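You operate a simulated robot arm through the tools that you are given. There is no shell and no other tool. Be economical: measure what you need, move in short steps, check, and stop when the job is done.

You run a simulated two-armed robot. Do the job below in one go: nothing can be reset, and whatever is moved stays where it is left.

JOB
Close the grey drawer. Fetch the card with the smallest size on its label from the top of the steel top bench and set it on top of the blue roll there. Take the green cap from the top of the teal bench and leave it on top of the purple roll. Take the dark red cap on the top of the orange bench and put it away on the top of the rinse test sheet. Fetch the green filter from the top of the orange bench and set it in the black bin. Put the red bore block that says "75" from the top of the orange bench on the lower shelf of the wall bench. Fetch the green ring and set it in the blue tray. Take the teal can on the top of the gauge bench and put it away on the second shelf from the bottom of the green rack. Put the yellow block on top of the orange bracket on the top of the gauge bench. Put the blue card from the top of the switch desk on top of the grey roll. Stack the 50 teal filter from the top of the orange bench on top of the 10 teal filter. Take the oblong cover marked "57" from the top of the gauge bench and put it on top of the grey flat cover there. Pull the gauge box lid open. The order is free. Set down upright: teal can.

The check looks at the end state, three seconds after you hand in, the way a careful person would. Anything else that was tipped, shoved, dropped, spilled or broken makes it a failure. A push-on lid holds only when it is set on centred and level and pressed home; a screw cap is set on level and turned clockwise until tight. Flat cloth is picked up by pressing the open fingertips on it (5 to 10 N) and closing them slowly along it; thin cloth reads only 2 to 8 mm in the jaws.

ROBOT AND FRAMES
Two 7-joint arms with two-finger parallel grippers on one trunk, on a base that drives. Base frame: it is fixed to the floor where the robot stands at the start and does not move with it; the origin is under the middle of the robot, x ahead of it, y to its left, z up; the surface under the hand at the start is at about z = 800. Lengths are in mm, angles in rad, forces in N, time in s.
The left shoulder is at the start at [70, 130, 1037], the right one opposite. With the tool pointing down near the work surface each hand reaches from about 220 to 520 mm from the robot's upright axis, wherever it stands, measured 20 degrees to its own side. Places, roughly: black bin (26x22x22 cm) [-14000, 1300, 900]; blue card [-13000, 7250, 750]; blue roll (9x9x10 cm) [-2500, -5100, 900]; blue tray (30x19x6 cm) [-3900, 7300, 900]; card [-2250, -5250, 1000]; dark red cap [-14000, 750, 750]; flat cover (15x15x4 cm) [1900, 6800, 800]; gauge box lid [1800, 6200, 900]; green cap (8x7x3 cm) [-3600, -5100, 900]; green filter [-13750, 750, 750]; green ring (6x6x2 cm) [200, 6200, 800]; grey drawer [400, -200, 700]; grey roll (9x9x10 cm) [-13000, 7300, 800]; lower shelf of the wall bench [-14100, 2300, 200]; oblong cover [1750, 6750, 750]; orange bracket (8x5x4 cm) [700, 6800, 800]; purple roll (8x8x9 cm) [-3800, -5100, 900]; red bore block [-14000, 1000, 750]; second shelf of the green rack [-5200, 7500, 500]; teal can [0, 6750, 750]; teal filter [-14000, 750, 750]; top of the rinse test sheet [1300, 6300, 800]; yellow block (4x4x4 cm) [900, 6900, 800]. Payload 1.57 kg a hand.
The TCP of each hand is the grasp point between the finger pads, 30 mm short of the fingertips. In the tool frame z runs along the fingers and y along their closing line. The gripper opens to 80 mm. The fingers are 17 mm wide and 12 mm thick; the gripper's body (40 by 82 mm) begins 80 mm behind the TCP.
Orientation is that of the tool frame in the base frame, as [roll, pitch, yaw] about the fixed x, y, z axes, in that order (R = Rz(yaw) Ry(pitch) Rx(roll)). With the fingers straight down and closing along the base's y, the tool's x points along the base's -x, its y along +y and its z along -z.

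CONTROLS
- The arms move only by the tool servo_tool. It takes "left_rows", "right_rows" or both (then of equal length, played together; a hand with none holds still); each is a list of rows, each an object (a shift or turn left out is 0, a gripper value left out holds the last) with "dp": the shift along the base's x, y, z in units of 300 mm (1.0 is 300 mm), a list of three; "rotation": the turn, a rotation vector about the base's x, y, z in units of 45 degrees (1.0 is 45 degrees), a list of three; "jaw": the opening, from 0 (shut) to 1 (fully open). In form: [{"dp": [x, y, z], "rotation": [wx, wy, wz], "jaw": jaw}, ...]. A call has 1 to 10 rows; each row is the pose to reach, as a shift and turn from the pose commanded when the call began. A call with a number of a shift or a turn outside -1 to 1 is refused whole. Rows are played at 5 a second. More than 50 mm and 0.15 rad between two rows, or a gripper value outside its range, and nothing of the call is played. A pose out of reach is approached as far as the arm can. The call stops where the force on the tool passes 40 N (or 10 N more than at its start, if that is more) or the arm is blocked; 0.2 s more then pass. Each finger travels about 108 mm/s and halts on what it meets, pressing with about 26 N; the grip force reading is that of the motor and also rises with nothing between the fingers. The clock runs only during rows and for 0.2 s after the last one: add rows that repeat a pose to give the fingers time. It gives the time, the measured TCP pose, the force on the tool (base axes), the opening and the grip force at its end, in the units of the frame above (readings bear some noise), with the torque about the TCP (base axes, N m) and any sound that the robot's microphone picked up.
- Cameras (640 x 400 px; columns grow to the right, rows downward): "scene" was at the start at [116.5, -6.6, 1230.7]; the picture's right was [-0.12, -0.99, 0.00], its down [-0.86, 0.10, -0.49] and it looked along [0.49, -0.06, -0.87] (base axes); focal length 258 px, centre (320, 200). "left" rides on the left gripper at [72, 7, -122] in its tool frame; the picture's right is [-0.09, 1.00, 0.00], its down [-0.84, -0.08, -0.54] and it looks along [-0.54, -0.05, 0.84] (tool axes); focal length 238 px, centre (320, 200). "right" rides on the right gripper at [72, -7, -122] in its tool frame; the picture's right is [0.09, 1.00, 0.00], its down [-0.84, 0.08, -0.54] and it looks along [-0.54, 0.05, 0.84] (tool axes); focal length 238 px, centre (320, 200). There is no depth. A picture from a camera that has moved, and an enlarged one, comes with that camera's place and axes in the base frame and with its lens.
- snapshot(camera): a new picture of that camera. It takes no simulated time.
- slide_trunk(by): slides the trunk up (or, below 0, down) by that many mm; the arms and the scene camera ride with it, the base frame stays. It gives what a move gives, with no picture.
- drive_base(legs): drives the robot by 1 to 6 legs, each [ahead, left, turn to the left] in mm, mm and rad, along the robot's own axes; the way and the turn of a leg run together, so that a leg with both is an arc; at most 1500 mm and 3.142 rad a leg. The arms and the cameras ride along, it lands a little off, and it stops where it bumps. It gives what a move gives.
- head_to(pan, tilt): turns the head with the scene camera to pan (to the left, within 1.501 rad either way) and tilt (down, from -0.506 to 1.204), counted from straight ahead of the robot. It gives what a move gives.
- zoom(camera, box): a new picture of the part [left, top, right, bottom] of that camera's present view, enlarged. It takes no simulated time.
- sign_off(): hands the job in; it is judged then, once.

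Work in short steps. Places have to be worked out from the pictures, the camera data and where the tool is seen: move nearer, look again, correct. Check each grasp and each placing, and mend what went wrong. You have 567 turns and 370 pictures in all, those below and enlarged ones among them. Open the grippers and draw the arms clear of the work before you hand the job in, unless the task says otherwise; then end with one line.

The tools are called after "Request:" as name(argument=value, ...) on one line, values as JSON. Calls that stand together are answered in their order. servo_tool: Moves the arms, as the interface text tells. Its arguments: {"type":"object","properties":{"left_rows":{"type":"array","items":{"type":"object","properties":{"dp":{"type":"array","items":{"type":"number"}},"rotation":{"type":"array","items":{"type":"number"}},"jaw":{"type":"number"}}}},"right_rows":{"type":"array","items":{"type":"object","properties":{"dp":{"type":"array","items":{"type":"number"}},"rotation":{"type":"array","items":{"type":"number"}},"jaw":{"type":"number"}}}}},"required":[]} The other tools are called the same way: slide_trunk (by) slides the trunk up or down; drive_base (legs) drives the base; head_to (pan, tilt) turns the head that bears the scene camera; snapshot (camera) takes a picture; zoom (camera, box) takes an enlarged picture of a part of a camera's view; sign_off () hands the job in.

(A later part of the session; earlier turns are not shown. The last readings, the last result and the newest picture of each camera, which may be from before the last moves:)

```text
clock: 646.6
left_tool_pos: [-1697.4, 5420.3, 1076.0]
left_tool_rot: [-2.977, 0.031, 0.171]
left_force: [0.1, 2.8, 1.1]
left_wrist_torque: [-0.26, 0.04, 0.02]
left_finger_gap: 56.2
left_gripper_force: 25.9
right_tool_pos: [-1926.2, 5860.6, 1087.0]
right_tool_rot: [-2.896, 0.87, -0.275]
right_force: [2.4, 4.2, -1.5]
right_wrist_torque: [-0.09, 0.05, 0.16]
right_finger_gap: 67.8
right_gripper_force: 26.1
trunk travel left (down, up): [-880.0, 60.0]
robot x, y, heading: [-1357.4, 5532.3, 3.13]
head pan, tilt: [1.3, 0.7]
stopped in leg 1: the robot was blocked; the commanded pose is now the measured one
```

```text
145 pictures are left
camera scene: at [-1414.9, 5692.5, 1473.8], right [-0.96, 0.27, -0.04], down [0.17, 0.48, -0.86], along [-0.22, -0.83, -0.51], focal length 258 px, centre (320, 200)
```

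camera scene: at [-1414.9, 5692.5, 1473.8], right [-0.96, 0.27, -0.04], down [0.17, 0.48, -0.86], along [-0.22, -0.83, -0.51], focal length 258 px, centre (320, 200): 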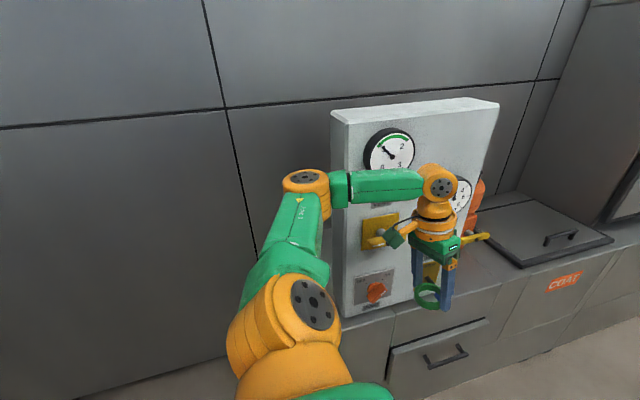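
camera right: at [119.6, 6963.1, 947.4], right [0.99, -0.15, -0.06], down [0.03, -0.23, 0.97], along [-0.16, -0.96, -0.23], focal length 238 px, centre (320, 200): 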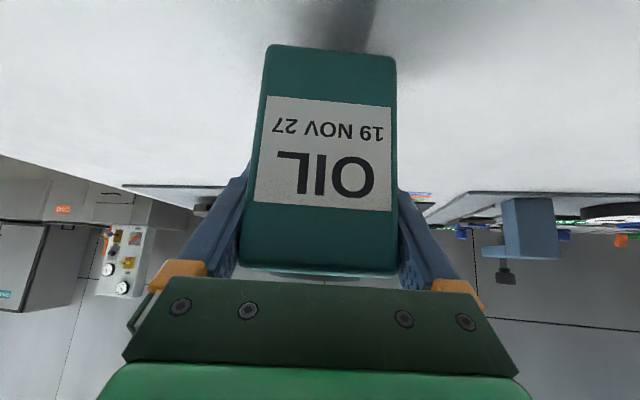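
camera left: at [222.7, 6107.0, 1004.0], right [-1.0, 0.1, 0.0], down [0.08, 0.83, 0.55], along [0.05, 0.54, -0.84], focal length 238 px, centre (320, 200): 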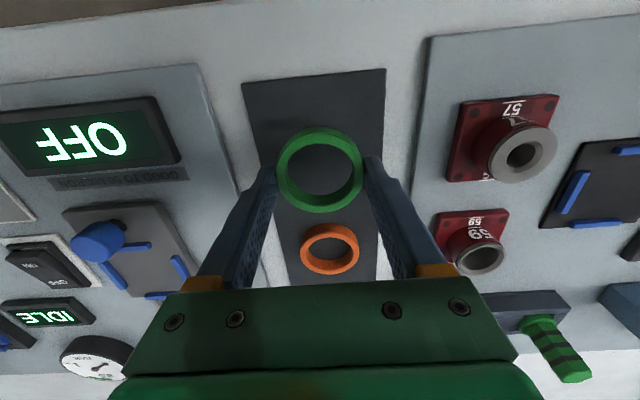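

Something on the left arm is hooked. Look with the left camera and zoom.

Request:
snapshot(camera="left")

Request:
zoom(camera="scene", box=[240, 90, 520, 330])

```text
144 pictures are left
camera left: at [-1618.0, 5407.6, 1193.0], right [0.07, -0.98, -0.16], down [-0.8, -0.15, 0.57], along [-0.59, 0.09, -0.8], focal length 238 px, centre (320, 200)
```

left: 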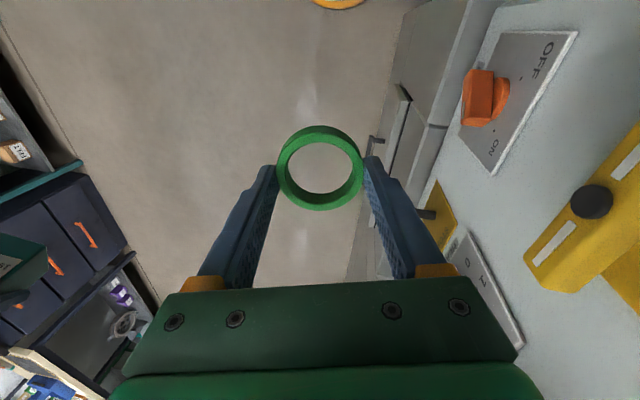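

```text
1.67 times, centred on (380, 210) of scene
camera zoom: at [-1414.9, 5692.5, 1473.8], right [-0.96, 0.27, -0.04], down [0.17, 0.48, -0.86], along [-0.22, -0.83, -0.51], focal length 431 px, centre (220, 183)
```

zoom: 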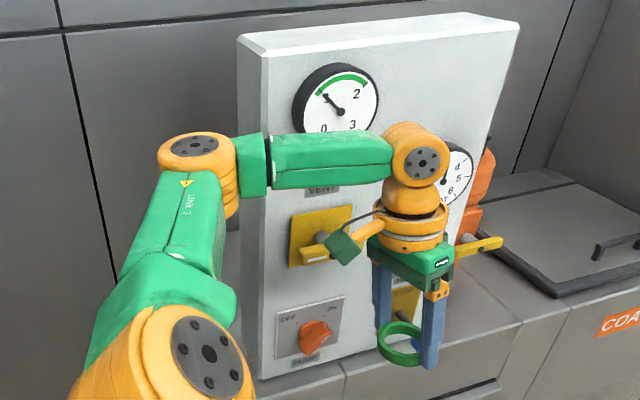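

Request:
head_to(pan=0.5, tilt=1.2)

Request:
snapshot(camera="scene")

Request:
snapshot(camera="right")

```text
clock: 647.8
left_tool_pos: [-1782.4, 5422.2, 1055.1]
left_tool_rot: [-2.944, 0.01, 0.012]
left_force: [0.1, 0.0, -0.4]
left_wrist_torque: [-0.04, -0.02, 0.0]
left_finger_gap: 56.6
left_gripper_force: 26.5
right_tool_pos: [-1941.7, 5887.4, 1088.2]
right_tool_rot: [-2.83, 0.859, -0.357]
right_force: [-0.6, -1.1, -4.1]
right_wrist_torque: [0.03, 0.0, -0.05]
right_finger_gap: 67.9
right_gripper_force: 26.2
trunk travel left (down, up): [-880.0, 60.0]
robot x, y, heading: [-1410.1, 5537.8, 2.971]
head pan, tilt: [0.499, 1.201]
```

```text
142 pictures are left
camera scene: at [-1487.2, 5680.5, 1431.1], right [-0.33, 0.94, -0.1], down [0.88, 0.26, -0.41], along [-0.36, -0.22, -0.91], focal length 258 px, centre (320, 200)
```

scene: 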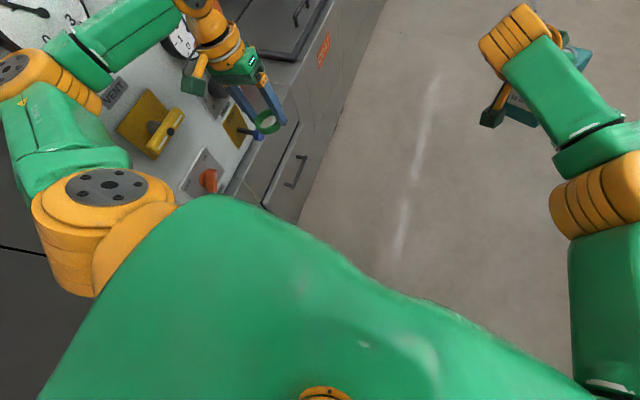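

```text
141 pictures are left
camera right: at [-1825.7, 5810.1, 1111.0], right [-0.49, -0.83, -0.27], down [-0.25, -0.16, 0.96], along [-0.84, 0.53, -0.12], focal length 238 px, centre (320, 200)
```

right: 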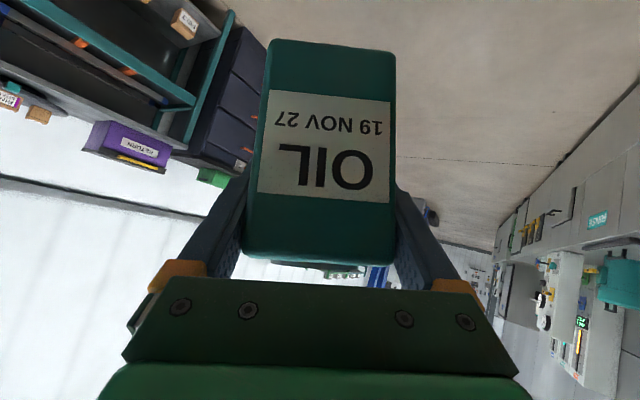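

The robot is leaning while the jam relaxes. Try another small move away (right and slightly back).

Request:
drive_base(legs=[[0, -100, 0]])

Request:
head_to(pan=0.9, tilt=0.8)

Request:
snapshot(camera="scene")

```text
clock: 648.5
left_tool_pos: [-1868.0, 5434.2, 1011.6]
left_tool_rot: [-2.784, -0.072, -0.114]
left_force: [-1.3, -3.2, 0.2]
left_wrist_torque: [0.16, -0.08, 0.04]
left_finger_gap: 56.1
left_gripper_force: 26.0
right_tool_pos: [-1917.0, 5936.0, 1114.9]
right_tool_rot: [-2.564, 0.92, -0.427]
right_force: [1.0, -2.1, -3.6]
right_wrist_torque: [-0.03, 0.07, 0.07]
right_finger_gap: 67.7
right_gripper_force: 26.0
trunk travel left (down, up): [-880.0, 60.0]
robot x, y, heading: [-1462.8, 5563.5, 2.742]
head pan, tilt: [0.499, 1.201]
stopped in leg 1: the robot was blocked; the commanded pose is now the measured one
```

```text
clock: 649.4
left_tool_pos: [-1911.4, 5446.7, 1013.0]
left_tool_rot: [-2.814, -0.037, -0.172]
left_force: [-0.5, 0.7, -0.7]
left_wrist_torque: [-0.04, -0.02, -0.03]
left_finger_gap: 56.6
left_gripper_force: 26.0
right_tool_pos: [-1928.9, 5957.1, 1107.0]
right_tool_rot: [-2.593, 0.901, -0.503]
right_force: [0.3, -0.7, -4.1]
right_wrist_torque: [-0.02, 0.01, -0.01]
right_finger_gap: 67.6
right_gripper_force: 26.3
trunk travel left (down, up): [-880.0, 60.0]
robot x, y, heading: [-1484.8, 5567.8, 2.688]
head pan, tilt: [0.901, 0.799]
```

```text
140 pictures are left
camera scene: at [-1577.6, 5596.9, 1455.8], right [-0.43, 0.9, -0.02], down [0.64, 0.29, -0.71], along [-0.64, -0.32, -0.7], focal length 258 px, centre (320, 200)
```

scene: 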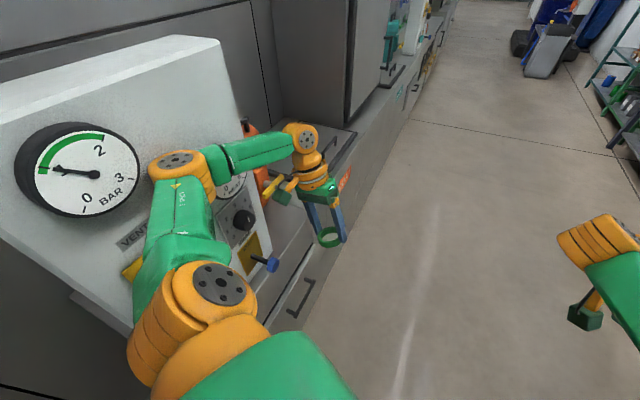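

Robot is level again and turned a bit; elbow is now in front of the panel. Strafe right once more.

Request:
drive_base(legs=[[0, -120, 0]])

Request:
snapshot(camera="scene")

```text
clock: 650.6
left_tool_pos: [-1844.8, 5464.8, 998.4]
left_tool_rot: [-2.776, -0.052, -0.057]
left_force: [-1.0, -0.5, -0.8]
left_wrist_torque: [0.09, -0.09, -0.04]
left_finger_gap: 56.5
left_gripper_force: 26.2
right_tool_pos: [-1924.4, 5965.6, 1107.6]
right_tool_rot: [-2.524, 0.897, -0.332]
right_force: [-1.8, -0.7, -4.4]
right_wrist_torque: [-0.01, -0.03, -0.09]
right_finger_gap: 67.9
right_gripper_force: 26.0
trunk travel left (down, up): [-880.0, 60.0]
robot x, y, heading: [-1412.5, 5669.5, 2.805]
head pan, tilt: [0.901, 0.799]
```

```text
139 pictures are left
camera scene: at [-1539.8, 5634.7, 1453.2], right [-0.53, 0.85, 0.0], down [0.61, 0.39, -0.69], along [-0.58, -0.37, -0.73], focal length 258 px, centre (320, 200)
```

scene: 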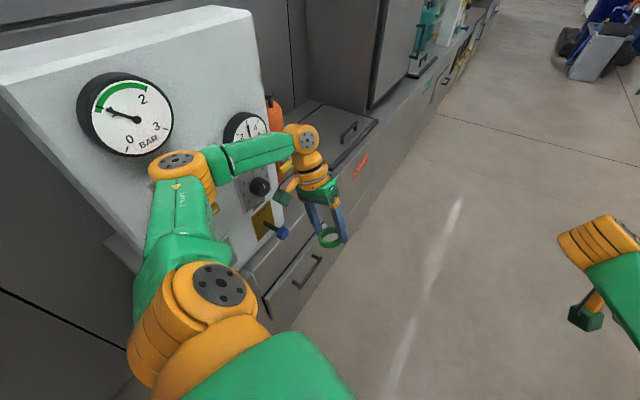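

Free now. Move further right 200 and look at the panel for any change.

Request:
drive_base(legs=[[0, -220, 0]])

Request:
snapshot(camera="scene")

```text
clock: 652.3
left_tool_pos: [-1765.2, 5679.3, 1002.0]
left_tool_rot: [-2.781, -0.045, -0.059]
left_force: [0.4, 0.8, -0.9]
left_wrist_torque: [0.04, 0.04, -0.02]
left_finger_gap: 56.5
left_gripper_force: 25.7
right_tool_pos: [-1842.7, 6178.9, 1110.0]
right_tool_rot: [-2.538, 0.902, -0.34]
right_force: [-1.1, -1.6, -4.9]
right_wrist_torque: [-0.02, 0.0, -0.01]
right_finger_gap: 67.9
right_gripper_force: 26.1
trunk travel left (down, up): [-880.0, 60.0]
robot x, y, heading: [-1338.0, 5877.9, 2.798]
head pan, tilt: [0.901, 0.799]
```

```text
138 pictures are left
camera scene: at [-1456.5, 5850.6, 1454.4], right [-0.53, 0.85, 0.0], down [0.61, 0.38, -0.7], along [-0.59, -0.37, -0.72], focal length 258 px, centre (320, 200)
```

scene: 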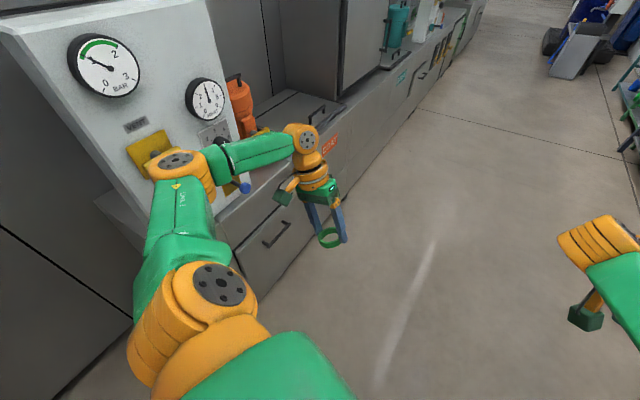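

Request:
head_to(pan=1.2, tilt=0.6)

Request:
snapshot(camera="scene")

```text
clock: 653.1
left_tool_pos: [-1764.5, 5681.0, 1003.3]
left_tool_rot: [-2.783, -0.045, -0.057]
left_force: [0.2, 1.1, -0.1]
left_wrist_torque: [-0.03, 0.02, 0.0]
left_finger_gap: 56.2
left_gripper_force: 25.4
right_tool_pos: [-1842.6, 6181.9, 1110.3]
right_tool_rot: [-2.544, 0.904, -0.347]
right_force: [0.8, 0.6, -4.0]
right_wrist_torque: [-0.04, -0.01, -0.01]
right_finger_gap: 67.9
right_gripper_force: 25.8
trunk travel left (down, up): [-880.0, 60.0]
robot x, y, heading: [-1341.1, 5882.4, 2.804]
head pan, tilt: [1.201, 0.6]
```

```text
137 pictures are left
camera scene: at [-1444.4, 5830.6, 1471.4], right [-0.76, 0.65, 0.0], down [0.37, 0.43, -0.82], along [-0.54, -0.63, -0.57], focal length 258 px, centre (320, 200)
```

scene: 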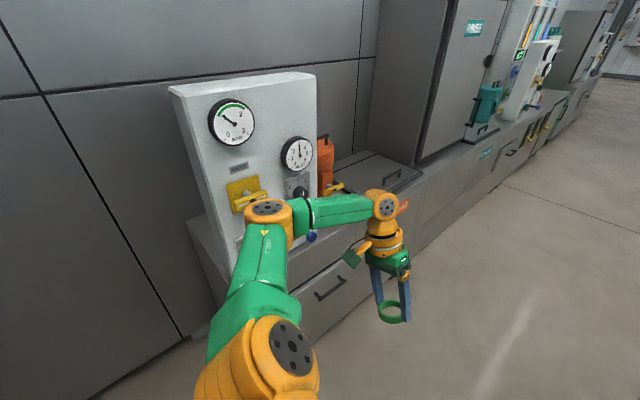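

No visible damage. Both hands were twisted by the jam; re-level them (rotations computed from the readings).

Request:
servo_tool(left_rows=[{"dp": [0, 0, 0.02], "rotation": [-0.09, 0.012, 0]}, {"dp": [0, 0, 0.04], "rotation": [-0.18, 0.024, 0]}, {"dp": [0, 0, 0.06], "rotation": [-0.27, 0.036, 0]}, {"dp": [0, 0, 0.08], "rotation": [-0.36, 0.048, 0]}, {"dp": [0, 0, 0.1], "rotation": [-0.457, 0.057, 0]}], right_rows=[{"dp": [0.04, -0.01, 0], "rotation": [-0.105, 0.006, 0.116]}, {"dp": [0.08, -0.02, 0], "rotation": [-0.21, 0.013, 0.233]}, {"dp": [0.12, -0.04, 0], "rotation": [-0.316, 0.019, 0.349]}, {"dp": [0.16, -0.055, 0], "rotation": [-0.421, 0.026, 0.466]}, {"dp": [0.19, -0.066, 0], "rotation": [-0.526, 0.032, 0.582]}])

Request:
snapshot(camera="right")

```text
clock: 654.3
left_tool_pos: [-1763.0, 5682.1, 1033.9]
left_tool_rot: [3.136, -0.018, -0.047]
left_force: [-0.1, -0.1, -0.2]
left_wrist_torque: [-0.02, 0.0, -0.02]
left_finger_gap: 56.2
left_gripper_force: 26.0
right_tool_pos: [-1783.9, 6164.1, 1110.1]
right_tool_rot: [3.138, 0.785, -0.338]
right_force: [-0.7, -0.2, -4.8]
right_wrist_torque: [-0.02, 0.05, 0.01]
right_finger_gap: 68.1
right_gripper_force: 25.6
trunk travel left (down, up): [-880.0, 60.0]
robot x, y, heading: [-1336.7, 5877.8, 2.807]
head pan, tilt: [1.201, 0.6]
```

```text
136 pictures are left
camera right: at [-1653.6, 6125.0, 1147.2], right [-0.27, -0.96, -0.06], down [-0.22, 0.0, 0.97], along [-0.94, 0.27, -0.21], focal length 238 px, centre (320, 200)
```

right: 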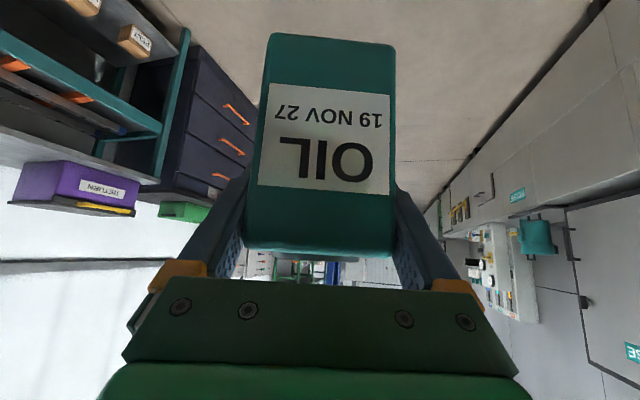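

Can is upright and level again. Turn to -x, shift to the aisle centre (y≈6130), and drive toward the tray.

Request:
drive_base(legs=[[0, 0, 0.335], [0, -250, 0], [1500, 0, 0], [900, 0, 0]])

Request:
head_to(pan=-1.0, tilt=0.35)

Request:
snapshot(camera="scene")

```text
clock: 668.6
left_tool_pos: [-4084.6, 5833.7, 1033.4]
left_tool_rot: [3.14, -0.018, 0.271]
left_force: [0.8, -0.5, -0.4]
left_wrist_torque: [-0.04, -0.01, 0.0]
left_finger_gap: 56.3
left_gripper_force: 25.9
right_tool_pos: [-4255.9, 6284.1, 1110.6]
right_tool_rot: [3.141, 0.785, -0.017]
right_force: [-0.1, 0.1, -4.0]
right_wrist_torque: [-0.01, 0.02, 0.0]
right_finger_gap: 68.1
right_gripper_force: 25.6
trunk travel left (down, up): [-880.0, 60.0]
robot x, y, heading: [-3744.2, 6154.4, 3.119]
head pan, tilt: [1.201, 0.6]
```

```text
clock: 670.6
left_tool_pos: [-4086.3, 5833.7, 1033.9]
left_tool_rot: [3.139, -0.021, 0.271]
left_force: [0.0, 0.2, -0.3]
left_wrist_torque: [0.0, 0.0, 0.04]
left_finger_gap: 56.4
left_gripper_force: 26.3
right_tool_pos: [-4256.2, 6284.2, 1110.0]
right_tool_rot: [3.141, 0.785, -0.016]
right_force: [-0.7, 0.5, -4.7]
right_wrist_torque: [0.0, -0.02, 0.02]
right_finger_gap: 67.8
right_gripper_force: 25.7
trunk travel left (down, up): [-880.0, 60.0]
robot x, y, heading: [-3746.7, 6153.5, 3.121]
head pan, tilt: [-1.0, 0.351]
```

```text
135 pictures are left
camera scene: at [-3843.9, 6236.0, 1494.2], right [0.85, 0.52, 0.0], down [0.18, -0.29, -0.94], along [-0.49, 0.8, -0.34], focal length 258 px, centre (320, 200)
```

scene: 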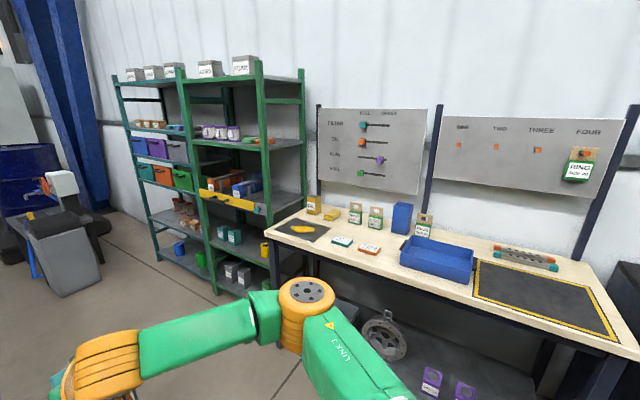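

The blue tray is on the wooden bench at ≈[-3910, 7261]; the green rack is beyond it. Pull the right hand in a bit, face +y, and approach the tray.

Request:
servo_tool(right_rows=[{"dp": [0.1, 0, 0.0]}, {"dp": [0.2, 0, 0]}, {"dp": [0.28, 0, 0]}])

Request:
drive_base(legs=[[0, 0, -1.55], [0, 70, 0], [500, 0, 0]])

Request:
head_to(pan=0.1, tilt=0.6)

Request:
snapshot(camera="scene")

```text
clock: 671.4
left_tool_pos: [-4084.9, 5834.1, 1034.9]
left_tool_rot: [3.137, -0.02, 0.27]
left_force: [0.3, 0.3, -0.6]
left_wrist_torque: [-0.02, -0.01, -0.01]
left_finger_gap: 56.1
left_gripper_force: 26.0
right_tool_pos: [-4171.7, 6284.7, 1111.0]
right_tool_rot: [3.141, 0.783, -0.018]
right_force: [0.5, 1.0, -4.0]
right_wrist_torque: [0.0, 0.05, 0.01]
right_finger_gap: 68.1
right_gripper_force: 25.3
trunk travel left (down, up): [-880.0, 60.0]
robot x, y, heading: [-3747.6, 6152.5, 3.118]
head pan, tilt: [-1.0, 0.351]
```

```text
clock: 678.8
left_tool_pos: [-4143.9, 6987.9, 1034.3]
left_tool_rot: [3.139, -0.018, -1.278]
left_force: [-0.4, 0.3, -0.4]
left_wrist_torque: [0.01, -0.02, 0.01]
left_finger_gap: 56.2
left_gripper_force: 25.6
right_tool_pos: [-3693.9, 7084.1, 1111.8]
right_tool_rot: [-3.141, 0.786, -1.568]
right_force: [-0.3, 0.0, -4.7]
right_wrist_torque: [0.01, -0.02, 0.01]
right_finger_gap: 67.8
right_gripper_force: 25.9
trunk travel left (down, up): [-880.0, 60.0]
robot x, y, heading: [-3813.0, 6651.6, 1.574]
head pan, tilt: [-1.0, 0.351]
```

```text
clock: 680.1
left_tool_pos: [-4142.9, 6988.7, 1033.5]
left_tool_rot: [3.138, -0.02, -1.277]
left_force: [-0.3, 0.7, 0.4]
left_wrist_torque: [-0.02, 0.01, 0.0]
left_finger_gap: 56.4
left_gripper_force: 26.6
right_tool_pos: [-3692.5, 7085.9, 1111.0]
right_tool_rot: [-3.141, 0.784, -1.567]
right_force: [-0.2, -0.5, -2.9]
right_wrist_torque: [0.04, 0.01, 0.01]
right_finger_gap: 68.0
right_gripper_force: 25.9
trunk travel left (down, up): [-880.0, 60.0]
robot x, y, heading: [-3813.1, 6652.5, 1.567]
head pan, tilt: [0.099, 0.6]
```

```text
134 pictures are left
camera scene: at [-3822.6, 6794.6, 1471.4], right [0.99, 0.1, 0.0], down [0.06, -0.56, -0.82], along [-0.08, 0.82, -0.57], focal length 258 px, centre (320, 200)
```

scene: 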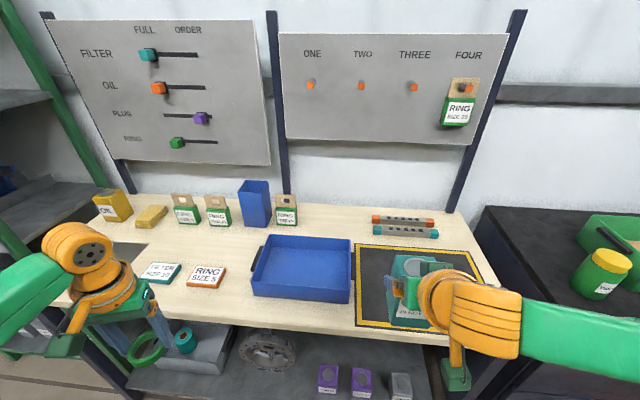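

Tray centre ≈[-3918, 7275]. Bring the left hand inward and drive 180 closer.

Request:
servo_tool(left_rows=[{"dp": [0.15, 0, 0.03]}, {"dp": [0.3, 0, 0.06]}, {"dp": [0.45, 0, 0.06]}, {"dp": [0.6, 0, 0.06]}, {"dp": [0.7, 0, 0.06]}])

Request:
drive_base(legs=[[180, 0, 0]])

Request:
snapshot(camera="left")

Request:
snapshot(camera="scene")

```text
clock: 681.3
left_tool_pos: [-3930.5, 6988.2, 1052.2]
left_tool_rot: [3.136, -0.019, -1.279]
left_force: [0.3, -0.2, 0.0]
left_wrist_torque: [0.02, 0.0, -0.02]
left_finger_gap: 56.5
left_gripper_force: 25.4
right_tool_pos: [-3691.8, 7086.1, 1109.8]
right_tool_rot: [3.138, 0.783, -1.567]
right_force: [-0.2, -0.3, -4.1]
right_wrist_torque: [0.01, 0.04, 0.02]
right_finger_gap: 67.8
right_gripper_force: 26.0
trunk travel left (down, up): [-880.0, 60.0]
robot x, y, heading: [-3813.2, 6653.3, 1.573]
head pan, tilt: [0.099, 0.6]
```

```text
clock: 682.8
left_tool_pos: [-3933.1, 7165.3, 1052.6]
left_tool_rot: [3.139, -0.018, -1.275]
left_force: [-0.3, -1.0, -0.4]
left_wrist_torque: [0.03, -0.01, -0.03]
left_finger_gap: 56.3
left_gripper_force: 25.9
right_tool_pos: [-3694.6, 7262.3, 1113.2]
right_tool_rot: [3.141, 0.787, -1.564]
right_force: [-0.7, -0.9, -4.4]
right_wrist_torque: [-0.02, -0.03, 0.0]
right_finger_gap: 67.8
right_gripper_force: 26.1
trunk travel left (down, up): [-880.0, 60.0]
robot x, y, heading: [-3813.9, 6838.7, 1.577]
head pan, tilt: [0.099, 0.6]
```

```text
133 pictures are left
camera left: at [-3919.3, 7096.5, 1176.5], right [-0.98, -0.2, 0.0], down [-0.17, 0.83, 0.53], along [-0.11, 0.52, -0.85], focal length 238 px, centre (320, 200)
```

left: 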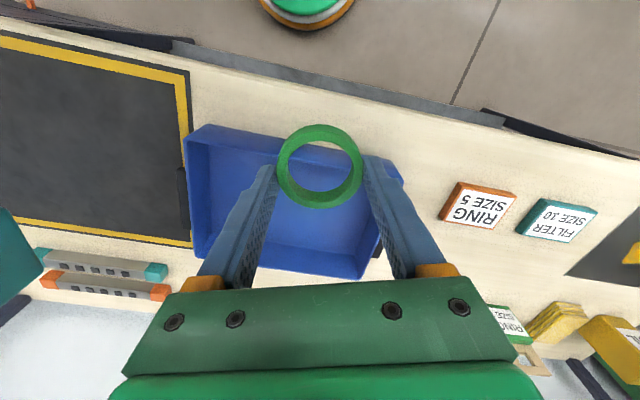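

```text
132 pictures are left
camera scene: at [-3823.5, 6970.4, 1471.9], right [0.99, 0.1, 0.0], down [0.06, -0.56, -0.83], along [-0.09, 0.82, -0.56], focal length 258 px, centre (320, 200)
```

scene: 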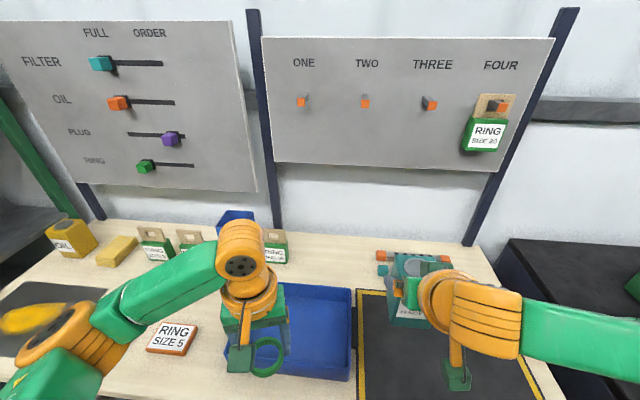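

Move over the tray centre and lower.

Request:
servo_tool(left_rows=[{"dp": [0.02, 0.13, 0]}, {"dp": [0.04, 0.26, 0]}, {"dp": [0.05, 0.36, 0]}, {"dp": [0.05, 0.36, -0.12]}, {"dp": [0.05, 0.36, -0.24]}, {"dp": [0.05, 0.36, -0.34]}])

Request:
snapshot(camera="left")

```text
clock: 684.2
left_tool_pos: [-3918.7, 7275.2, 949.9]
left_tool_rot: [3.138, -0.019, -1.276]
left_force: [-0.7, -0.1, -0.5]
left_wrist_torque: [-0.02, 0.01, 0.04]
left_finger_gap: 56.6
left_gripper_force: 25.9
right_tool_pos: [-3695.1, 7267.5, 1111.0]
right_tool_rot: [-3.141, 0.784, -1.563]
right_force: [0.4, 0.2, -5.1]
right_wrist_torque: [0.02, 0.02, 0.0]
right_finger_gap: 67.9
right_gripper_force: 26.1
trunk travel left (down, up): [-880.0, 60.0]
robot x, y, heading: [-3814.9, 6834.9, 1.572]
head pan, tilt: [0.099, 0.6]
```

```text
131 pictures are left
camera left: at [-3904.0, 7207.8, 1072.8], right [-0.98, -0.2, 0.0], down [-0.17, 0.83, 0.53], along [-0.11, 0.51, -0.85], focal length 238 px, centre (320, 200)
```

left: 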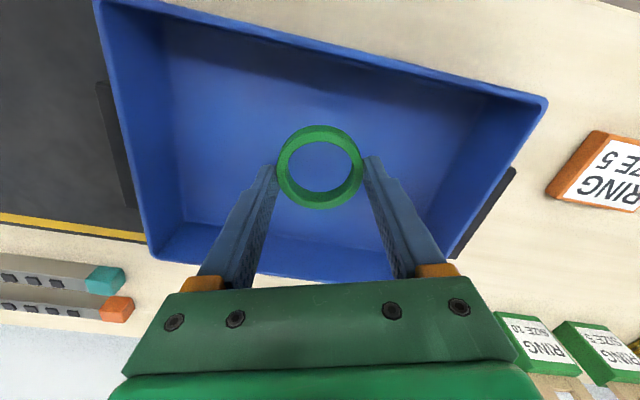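

Over the tray floor. Lower to contact.

Request:
servo_tool(left_rows=[{"dp": [0, 0, -0.05]}, {"dp": [0, 0, -0.08]}, {"dp": [0, 0, -0.1]}, {"dp": [0, 0, -0.12]}, {"dp": [0, 0, -0.14]}, {"dp": [0, 0, -0.155]}])

Request:
snapshot(camera="left")

```text
clock: 685.6
left_tool_pos: [-3918.8, 7275.6, 903.0]
left_tool_rot: [3.137, -0.019, -1.277]
left_force: [-0.3, 0.5, 0.3]
left_wrist_torque: [-0.01, 0.01, 0.0]
left_finger_gap: 56.3
left_gripper_force: 25.7
right_tool_pos: [-3694.8, 7266.5, 1111.6]
right_tool_rot: [-3.141, 0.784, -1.563]
right_force: [0.2, -0.4, -4.0]
right_wrist_torque: [0.02, 0.0, 0.0]
right_finger_gap: 67.9
right_gripper_force: 26.1
trunk travel left (down, up): [-880.0, 60.0]
robot x, y, heading: [-3813.2, 6831.1, 1.575]
head pan, tilt: [0.099, 0.6]
```

```text
130 pictures are left
camera left: at [-3904.4, 7208.1, 1026.9], right [-0.98, -0.2, 0.0], down [-0.17, 0.83, 0.53], along [-0.11, 0.51, -0.85], focal length 238 px, centre (320, 200)
```

left: 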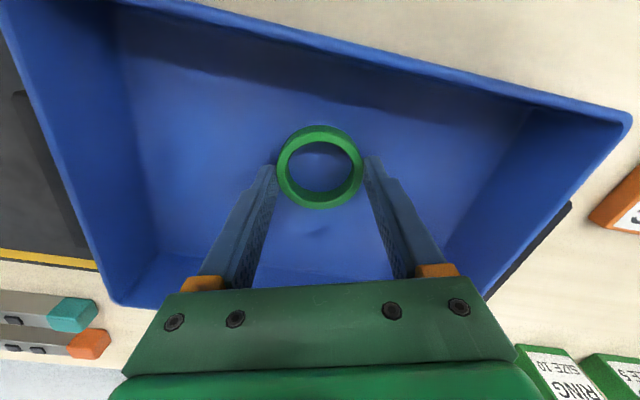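

Request:
servo_tool(left_rows=[{"dp": [0, 0, -0.02]}, {"dp": [0, 0, -0.035]}, {"dp": [0, 0, -0.05]}, {"dp": [0, 0, -0.065]}, {"dp": [0, 0, -0.08]}, {"dp": [0, 0, -0.095]}])

```text
clock: 686.4
left_tool_pos: [-3917.5, 7274.6, 896.1]
left_tool_rot: [-3.14, -0.003, -1.275]
left_force: [-1.1, -5.9, 21.6]
left_wrist_torque: [-0.54, 0.21, 0.06]
left_finger_gap: 56.4
left_gripper_force: 26.1
right_tool_pos: [-3694.8, 7258.1, 1112.3]
right_tool_rot: [-3.14, 0.79, -1.562]
right_force: [-0.1, 0.6, -4.2]
right_wrist_torque: [-0.01, -0.02, 0.04]
right_finger_gap: 67.7
right_gripper_force: 25.8
trunk travel left (down, up): [-880.0, 60.0]
robot x, y, heading: [-3813.5, 6838.7, 1.572]
head pan, tilt: [0.099, 0.6]
stopped in row 3 (left hand): the force on the tool passed its limit at 47 N (the readings are from after the stop); the commanded pose is now the measured one
```

Contact with the tray floor. Ease up, release, rise.

Request:
servo_tool(left_rows=[{"dp": [0, 0, 0.012]}, {"dp": [0, 0, 0.012], "jaw": 0.95}, {"dp": [0, 0, 0.012], "jaw": 0.95}, {"dp": [0, 0, 0.15]}, {"dp": [0, 0, 0.3]}, {"dp": [0, 0, 0.45]}, {"dp": [0, 0, 0.6]}])

Request:
snapshot(camera="left")

```text
clock: 688.0
left_tool_pos: [-3920.8, 7280.0, 1071.4]
left_tool_rot: [3.141, -0.01, -1.276]
left_force: [-0.1, -0.3, 0.5]
left_wrist_torque: [0.0, 0.01, -0.01]
left_finger_gap: 75.7
left_gripper_force: 0.0
right_tool_pos: [-3696.0, 7266.5, 1111.1]
right_tool_rot: [3.14, 0.784, -1.565]
right_force: [0.8, 0.7, -3.9]
right_wrist_torque: [-0.02, -0.01, -0.02]
right_finger_gap: 67.9
right_gripper_force: 26.0
trunk travel left (down, up): [-880.0, 60.0]
robot x, y, heading: [-3813.8, 6834.3, 1.57]
head pan, tilt: [0.099, 0.6]
```

```text
129 pictures are left
camera left: at [-3906.2, 7209.9, 1194.9], right [-0.98, -0.2, 0.0], down [-0.17, 0.83, 0.53], along [-0.11, 0.52, -0.85], focal length 238 px, centre (320, 200)
```

left: 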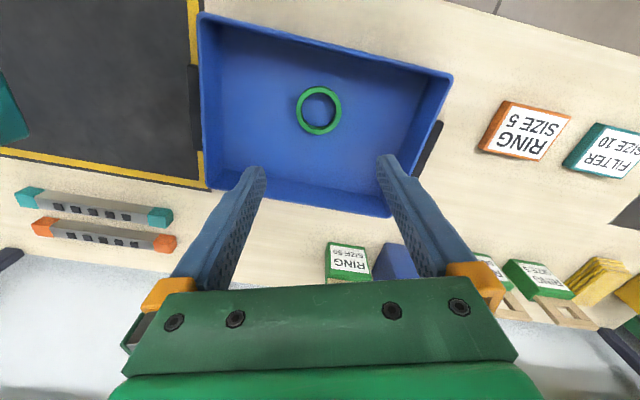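

Ring lies in the tray. Back off and move over to the green rack.

Request:
drive_base(legs=[[-550, 0, 0], [0, 1250, 0]])

Request:
head_to(pan=0.0, tilt=0.5)

Request:
snapshot(camera="scene")

```text
clock: 697.1
left_tool_pos: [-5166.5, 6732.3, 1071.5]
left_tool_rot: [-3.141, -0.011, -1.281]
left_force: [-0.6, -0.2, -0.6]
left_wrist_torque: [0.0, -0.02, 0.04]
left_finger_gap: 75.9
left_gripper_force: 0.1
right_tool_pos: [-4941.3, 6716.9, 1110.8]
right_tool_rot: [-3.141, 0.782, -1.571]
right_force: [0.2, -0.9, -3.3]
right_wrist_torque: [0.04, -0.02, -0.04]
right_finger_gap: 67.8
right_gripper_force: 25.5
trunk travel left (down, up): [-880.0, 60.0]
robot x, y, heading: [-5064.4, 6288.6, 1.566]
head pan, tilt: [0.099, 0.6]
```

```text
clock: 697.8
left_tool_pos: [-5166.4, 6731.5, 1071.2]
left_tool_rot: [3.141, -0.01, -1.282]
left_force: [-0.6, 0.6, 0.4]
left_wrist_torque: [-0.02, -0.02, -0.02]
left_finger_gap: 76.0
left_gripper_force: 0.1
right_tool_pos: [-4941.0, 6717.0, 1111.0]
right_tool_rot: [3.142, 0.783, -1.568]
right_force: [0.3, 0.2, -3.7]
right_wrist_torque: [0.01, 0.01, 0.01]
right_finger_gap: 68.2
right_gripper_force: 25.8
trunk travel left (down, up): [-880.0, 60.0]
robot x, y, heading: [-5062.8, 6286.3, 1.567]
head pan, tilt: [0.0, 0.499]
```

```text
128 pictures are left
camera scene: at [-5062.8, 6430.4, 1480.4], right [1.0, 0.0, 0.0], down [0.0, -0.48, -0.88], along [0.0, 0.88, -0.48], focal length 258 px, centre (320, 200)
```

scene: 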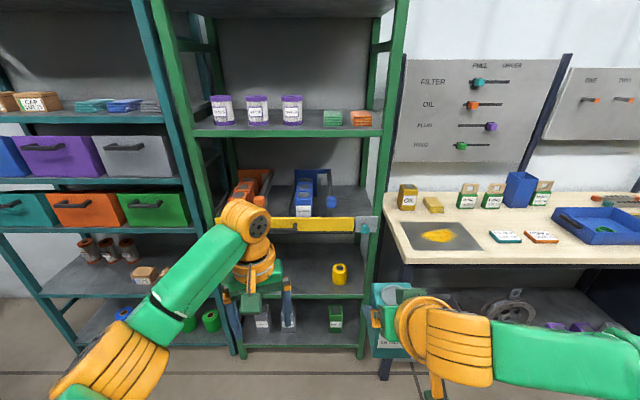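

Green rack: shelves at z ≈80, ≈490 (second), ≈870. Retract the left arm and lower the trunk to see the second shelf.

Request:
servo_tool(left_rows=[{"dp": [-0.1, -0.1, 0.0], "jaw": 0}, {"dp": [-0.2, -0.2, 0]}, {"dp": [-0.3, -0.3, 0]}, {"dp": [-0.4, -0.4, 0]}, {"dp": [-0.5, -0.5, 0]}])

Request:
slide_trunk(by=-300)

Request:
head_to(pan=-0.05, tilt=0.45)

Request:
snapshot(camera="scene")

```text
clock: 699.0
left_tool_pos: [-5317.0, 6580.4, 1070.5]
left_tool_rot: [-3.138, -0.009, -1.282]
left_force: [-0.5, -0.9, 0.6]
left_wrist_torque: [0.02, -0.05, 0.02]
left_finger_gap: 0.0
left_gripper_force: 21.2
right_tool_pos: [-4943.3, 6715.3, 1112.0]
right_tool_rot: [-3.14, 0.785, -1.568]
right_force: [0.5, -0.3, -4.5]
right_wrist_torque: [-0.01, 0.01, 0.0]
right_finger_gap: 67.9
right_gripper_force: 25.4
trunk travel left (down, up): [-880.0, 60.0]
robot x, y, heading: [-5065.9, 6285.5, 1.569]
head pan, tilt: [0.0, 0.499]
```

```text
clock: 702.0
left_tool_pos: [-5316.6, 6582.2, 770.4]
left_tool_rot: [-3.142, -0.011, -1.281]
left_force: [-0.2, 0.3, 0.1]
left_wrist_torque: [-0.02, -0.02, -0.02]
left_finger_gap: 0.0
left_gripper_force: 21.5
right_tool_pos: [-4942.3, 6716.6, 811.3]
right_tool_rot: [3.141, 0.784, -1.569]
right_force: [-0.5, -0.2, -4.5]
right_wrist_torque: [0.03, 0.02, -0.04]
right_finger_gap: 67.8
right_gripper_force: 26.0
trunk travel left (down, up): [-580.0, 360.0]
robot x, y, heading: [-5063.4, 6285.6, 1.572]
head pan, tilt: [0.0, 0.499]
```

```text
clock: 702.6
left_tool_pos: [-5316.7, 6581.5, 769.9]
left_tool_rot: [3.141, -0.011, -1.282]
left_force: [0.1, 0.3, 0.4]
left_wrist_torque: [0.0, -0.02, -0.01]
left_finger_gap: 0.1
left_gripper_force: 21.3
right_tool_pos: [-4943.0, 6717.3, 810.4]
right_tool_rot: [-3.141, 0.785, -1.57]
right_force: [-0.7, -0.3, -4.6]
right_wrist_torque: [0.02, -0.01, 0.02]
right_finger_gap: 67.7
right_gripper_force: 26.0
trunk travel left (down, up): [-580.0, 360.0]
robot x, y, heading: [-5063.7, 6290.2, 1.568]
head pan, tilt: [-0.051, 0.45]
```

```text
127 pictures are left
camera scene: at [-5058.6, 6430.8, 1184.9], right [1.0, -0.05, 0.0], down [-0.02, -0.44, -0.9], along [0.05, 0.9, -0.44], focal length 258 px, centre (320, 200)
```

scene: 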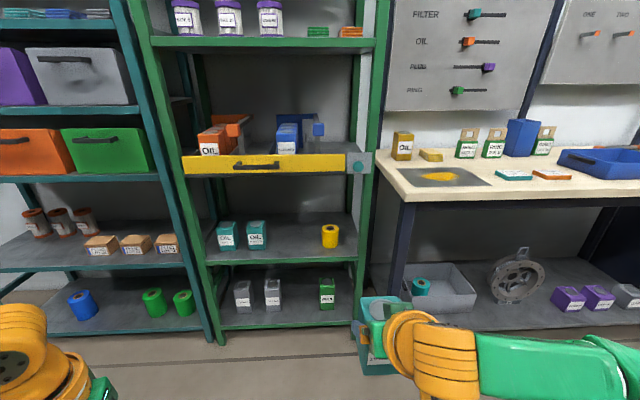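

Second shelf (z≈490) holds two teal OIL cans and a yellow one; a free gap is at x≈-5117. Position the base, lower the trunk further, and tuck the left hand.

Request:
drive_base(legs=[[0, 180, 0], [250, 0, 0]])

Request:
slide_trunk(by=-215)

Request:
servo_tool(left_rows=[{"dp": [-0.08, -0.1, 0]}, {"dp": [-0.1, -0.2, 0]}])

Request:
head_to(pan=-0.2, tilt=0.45)

Request:
snapshot(camera="scene")

Request:
snapshot(camera="right")

```text
clock: 705.5
left_tool_pos: [-5497.1, 6835.0, 770.8]
left_tool_rot: [3.141, -0.011, -1.282]
left_force: [-0.5, -0.4, -1.5]
left_wrist_torque: [-0.02, 0.03, 0.0]
left_finger_gap: 0.2
left_gripper_force: 21.2
right_tool_pos: [-5121.6, 6970.5, 810.8]
right_tool_rot: [-3.141, 0.785, -1.571]
right_force: [0.4, -0.5, -4.2]
right_wrist_torque: [0.0, 0.03, 0.02]
right_finger_gap: 67.8
right_gripper_force: 26.1
trunk travel left (down, up): [-580.0, 360.0]
robot x, y, heading: [-5245.7, 6540.9, 1.571]
head pan, tilt: [-0.051, 0.45]
```

```text
clock: 707.8
left_tool_pos: [-5496.8, 6835.3, 554.8]
left_tool_rot: [3.141, -0.011, -1.282]
left_force: [1.7, -1.5, 0.4]
left_wrist_torque: [0.05, 0.02, 0.0]
left_finger_gap: 0.1
left_gripper_force: 21.4
right_tool_pos: [-5122.0, 6969.7, 595.8]
right_tool_rot: [3.141, 0.782, -1.569]
right_force: [-0.2, 0.2, -3.7]
right_wrist_torque: [0.03, 0.0, -0.02]
right_finger_gap: 68.1
right_gripper_force: 25.7
trunk travel left (down, up): [-365.0, 575.0]
robot x, y, heading: [-5245.8, 6539.0, 1.571]
head pan, tilt: [-0.051, 0.45]
```

```text
clock: 708.4
left_tool_pos: [-5526.0, 6773.8, 555.4]
left_tool_rot: [-3.141, -0.008, -1.283]
left_force: [-0.4, -0.2, -0.4]
left_wrist_torque: [-0.03, 0.02, -0.03]
left_finger_gap: 0.2
left_gripper_force: 21.7
right_tool_pos: [-5122.4, 6970.4, 596.1]
right_tool_rot: [3.141, 0.783, -1.57]
right_force: [-0.8, 1.0, -4.2]
right_wrist_torque: [0.01, -0.02, -0.01]
right_finger_gap: 68.1
right_gripper_force: 26.2
trunk travel left (down, up): [-365.0, 575.0]
robot x, y, heading: [-5242.7, 6538.6, 1.574]
head pan, tilt: [-0.051, 0.45]
```

```text
clock: 709.1
left_tool_pos: [-5526.5, 6776.0, 555.7]
left_tool_rot: [3.139, -0.01, -1.283]
left_force: [0.1, 0.5, 1.1]
left_wrist_torque: [-0.01, 0.03, 0.01]
left_finger_gap: 0.0
left_gripper_force: 21.3
right_tool_pos: [-5123.1, 6969.8, 595.9]
right_tool_rot: [-3.141, 0.785, -1.57]
right_force: [1.3, 0.0, -4.3]
right_wrist_torque: [0.02, 0.0, -0.04]
right_finger_gap: 68.1
right_gripper_force: 25.9
trunk travel left (down, up): [-365.0, 575.0]
robot x, y, heading: [-5245.9, 6537.7, 1.573]
head pan, tilt: [-0.201, 0.45]
```

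```text
126 pictures are left
camera scene: at [-5225.5, 6682.1, 970.0], right [0.98, -0.2, 0.0], down [-0.09, -0.43, -0.9], along [0.18, 0.88, -0.44], focal length 258 px, centre (320, 200)
```

scene: 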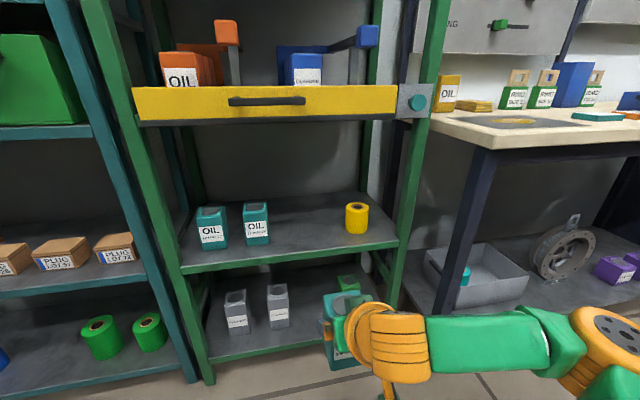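

```text
125 pictures are left
camera right: at [-5116.7, 6833.0, 632.6], right [-1.0, -0.07, -0.07], down [-0.08, 0.21, 0.97], along [-0.05, 0.98, -0.21], focal length 238 px, centre (320, 200)
```

right: 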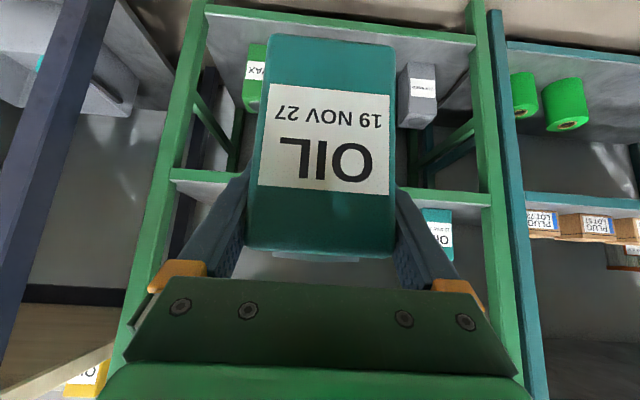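

Gap centre x≈-5129 (hand is at -5123). Raise the can 35 mm and drive ahead 300, then check.

Request:
servo_tool(right_rows=[{"dp": [-0.015, 0, 0.06]}, {"dp": [-0.02, 0, 0.12]}])

Request:
drive_base(legs=[[290, 0, 0]])

Request:
snapshot(camera="scene")

Request:
snapshot(camera="right")

```text
clock: 709.7
left_tool_pos: [-5526.6, 6774.8, 555.9]
left_tool_rot: [-3.141, -0.01, -1.281]
left_force: [0.2, 0.0, -0.8]
left_wrist_torque: [0.0, 0.0, 0.0]
left_finger_gap: 0.0
left_gripper_force: 21.0
right_tool_pos: [-5127.7, 6970.0, 632.2]
right_tool_rot: [-3.141, 0.784, -1.571]
right_force: [0.4, -0.9, -4.7]
right_wrist_torque: [0.01, 0.01, 0.01]
right_finger_gap: 67.8
right_gripper_force: 26.1
trunk travel left (down, up): [-365.0, 575.0]
robot x, y, heading: [-5242.0, 6539.1, 1.571]
head pan, tilt: [-0.201, 0.45]
```

```text
clock: 711.7
left_tool_pos: [-5526.6, 7063.7, 555.1]
left_tool_rot: [-3.141, -0.01, -1.28]
left_force: [-0.4, -0.4, -0.1]
left_wrist_torque: [0.02, 0.0, -0.03]
left_finger_gap: 0.1
left_gripper_force: 21.6
right_tool_pos: [-5128.7, 7259.0, 631.2]
right_tool_rot: [3.141, 0.782, -1.565]
right_force: [-0.3, 1.1, -4.6]
right_wrist_torque: [0.0, 0.01, 0.04]
right_finger_gap: 68.0
right_gripper_force: 26.0
trunk travel left (down, up): [-365.0, 575.0]
robot x, y, heading: [-5244.6, 6832.7, 1.571]
head pan, tilt: [-0.201, 0.45]
```

```text
124 pictures are left
camera scene: at [-5225.3, 6971.5, 969.9], right [0.98, -0.2, 0.0], down [-0.09, -0.43, -0.9], along [0.18, 0.88, -0.44], focal length 258 px, centre (320, 200)
```

scene: 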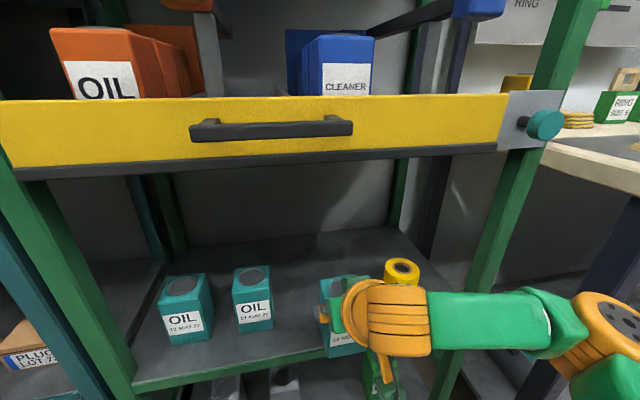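

```text
123 pictures are left
camera right: at [-5122.9, 7122.6, 668.1], right [-1.0, -0.07, -0.07], down [-0.08, 0.21, 0.97], along [-0.05, 0.98, -0.22], focal length 238 px, centre (320, 200)
```

right: 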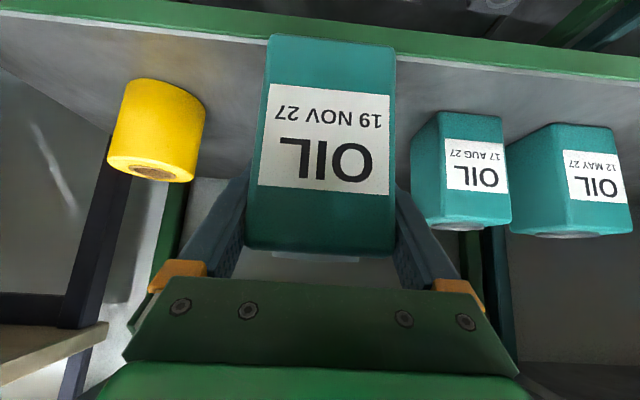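

Clear view: shelf z≈510, front edge y≈7283. Drive 85 ahead so the can is above the shelf.

Request:
drive_base(legs=[[85, 0, 0]])

Request:
snapshot(camera="scene")

Request:
snapshot(camera="right")

```text
clock: 712.8
left_tool_pos: [-5527.2, 7148.7, 555.5]
left_tool_rot: [3.141, -0.011, -1.28]
left_force: [0.5, -0.1, -0.3]
left_wrist_torque: [-0.01, 0.01, 0.02]
left_finger_gap: 0.1
left_gripper_force: 21.8
right_tool_pos: [-5130.3, 7344.6, 630.9]
right_tool_rot: [3.141, 0.782, -1.567]
right_force: [-0.2, 0.6, -3.6]
right_wrist_torque: [0.0, 0.02, -0.04]
right_finger_gap: 68.1
right_gripper_force: 26.0
trunk travel left (down, up): [-365.0, 575.0]
robot x, y, heading: [-5249.2, 6914.8, 1.574]
head pan, tilt: [-0.201, 0.45]
```

```text
122 pictures are left
camera scene: at [-5225.3, 7056.3, 969.9], right [0.98, -0.2, 0.0], down [-0.09, -0.43, -0.9], along [0.18, 0.88, -0.44], focal length 258 px, centre (320, 200)
```

scene: 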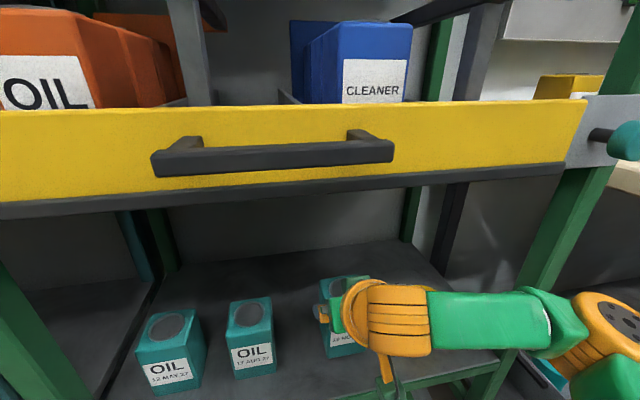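

```text
121 pictures are left
camera right: at [-5123.0, 7207.4, 668.1], right [-1.0, -0.07, -0.07], down [-0.08, 0.21, 0.97], along [-0.05, 0.98, -0.22], focal length 238 px, centre (320, 200)
```

right: 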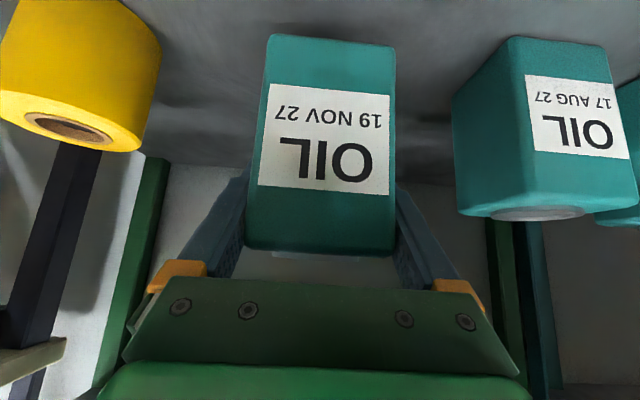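

Lower to the shelf.

Request:
servo_tool(right_rows=[{"dp": [0, 0, -0.08]}, {"dp": [0, 0, -0.13]}, {"dp": [0, 0, -0.16]}, {"dp": [0, 0, -0.18]}, {"dp": [0, 0, -0.2]}, {"dp": [0, 0, -0.22]}])

Request:
snapshot(camera="right")

```text
clock: 714.2
left_tool_pos: [-5525.8, 7147.3, 555.9]
left_tool_rot: [-3.14, -0.005, -1.282]
left_force: [-0.4, -0.3, 0.6]
left_wrist_torque: [-0.02, 0.0, 0.0]
left_finger_gap: 0.1
left_gripper_force: 21.4
right_tool_pos: [-5129.7, 7342.3, 568.9]
right_tool_rot: [-3.14, 0.79, -1.567]
right_force: [-1.3, -1.7, 22.7]
right_wrist_torque: [-0.24, 0.49, 0.04]
right_finger_gap: 67.8
right_gripper_force: 25.5
trunk travel left (down, up): [-365.0, 575.0]
robot x, y, heading: [-5244.9, 6914.5, 1.566]
head pan, tilt: [-0.201, 0.45]
```

```text
120 pictures are left
camera right: at [-5123.8, 7204.3, 604.3], right [-1.0, -0.07, -0.07], down [-0.08, 0.2, 0.98], along [-0.05, 0.98, -0.21], focal length 238 px, centre (320, 200)
```

right: 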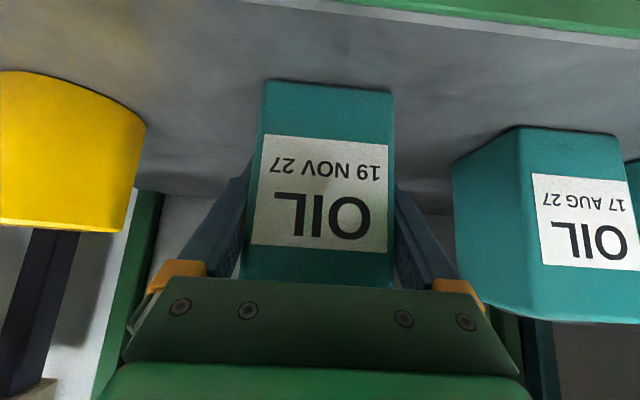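

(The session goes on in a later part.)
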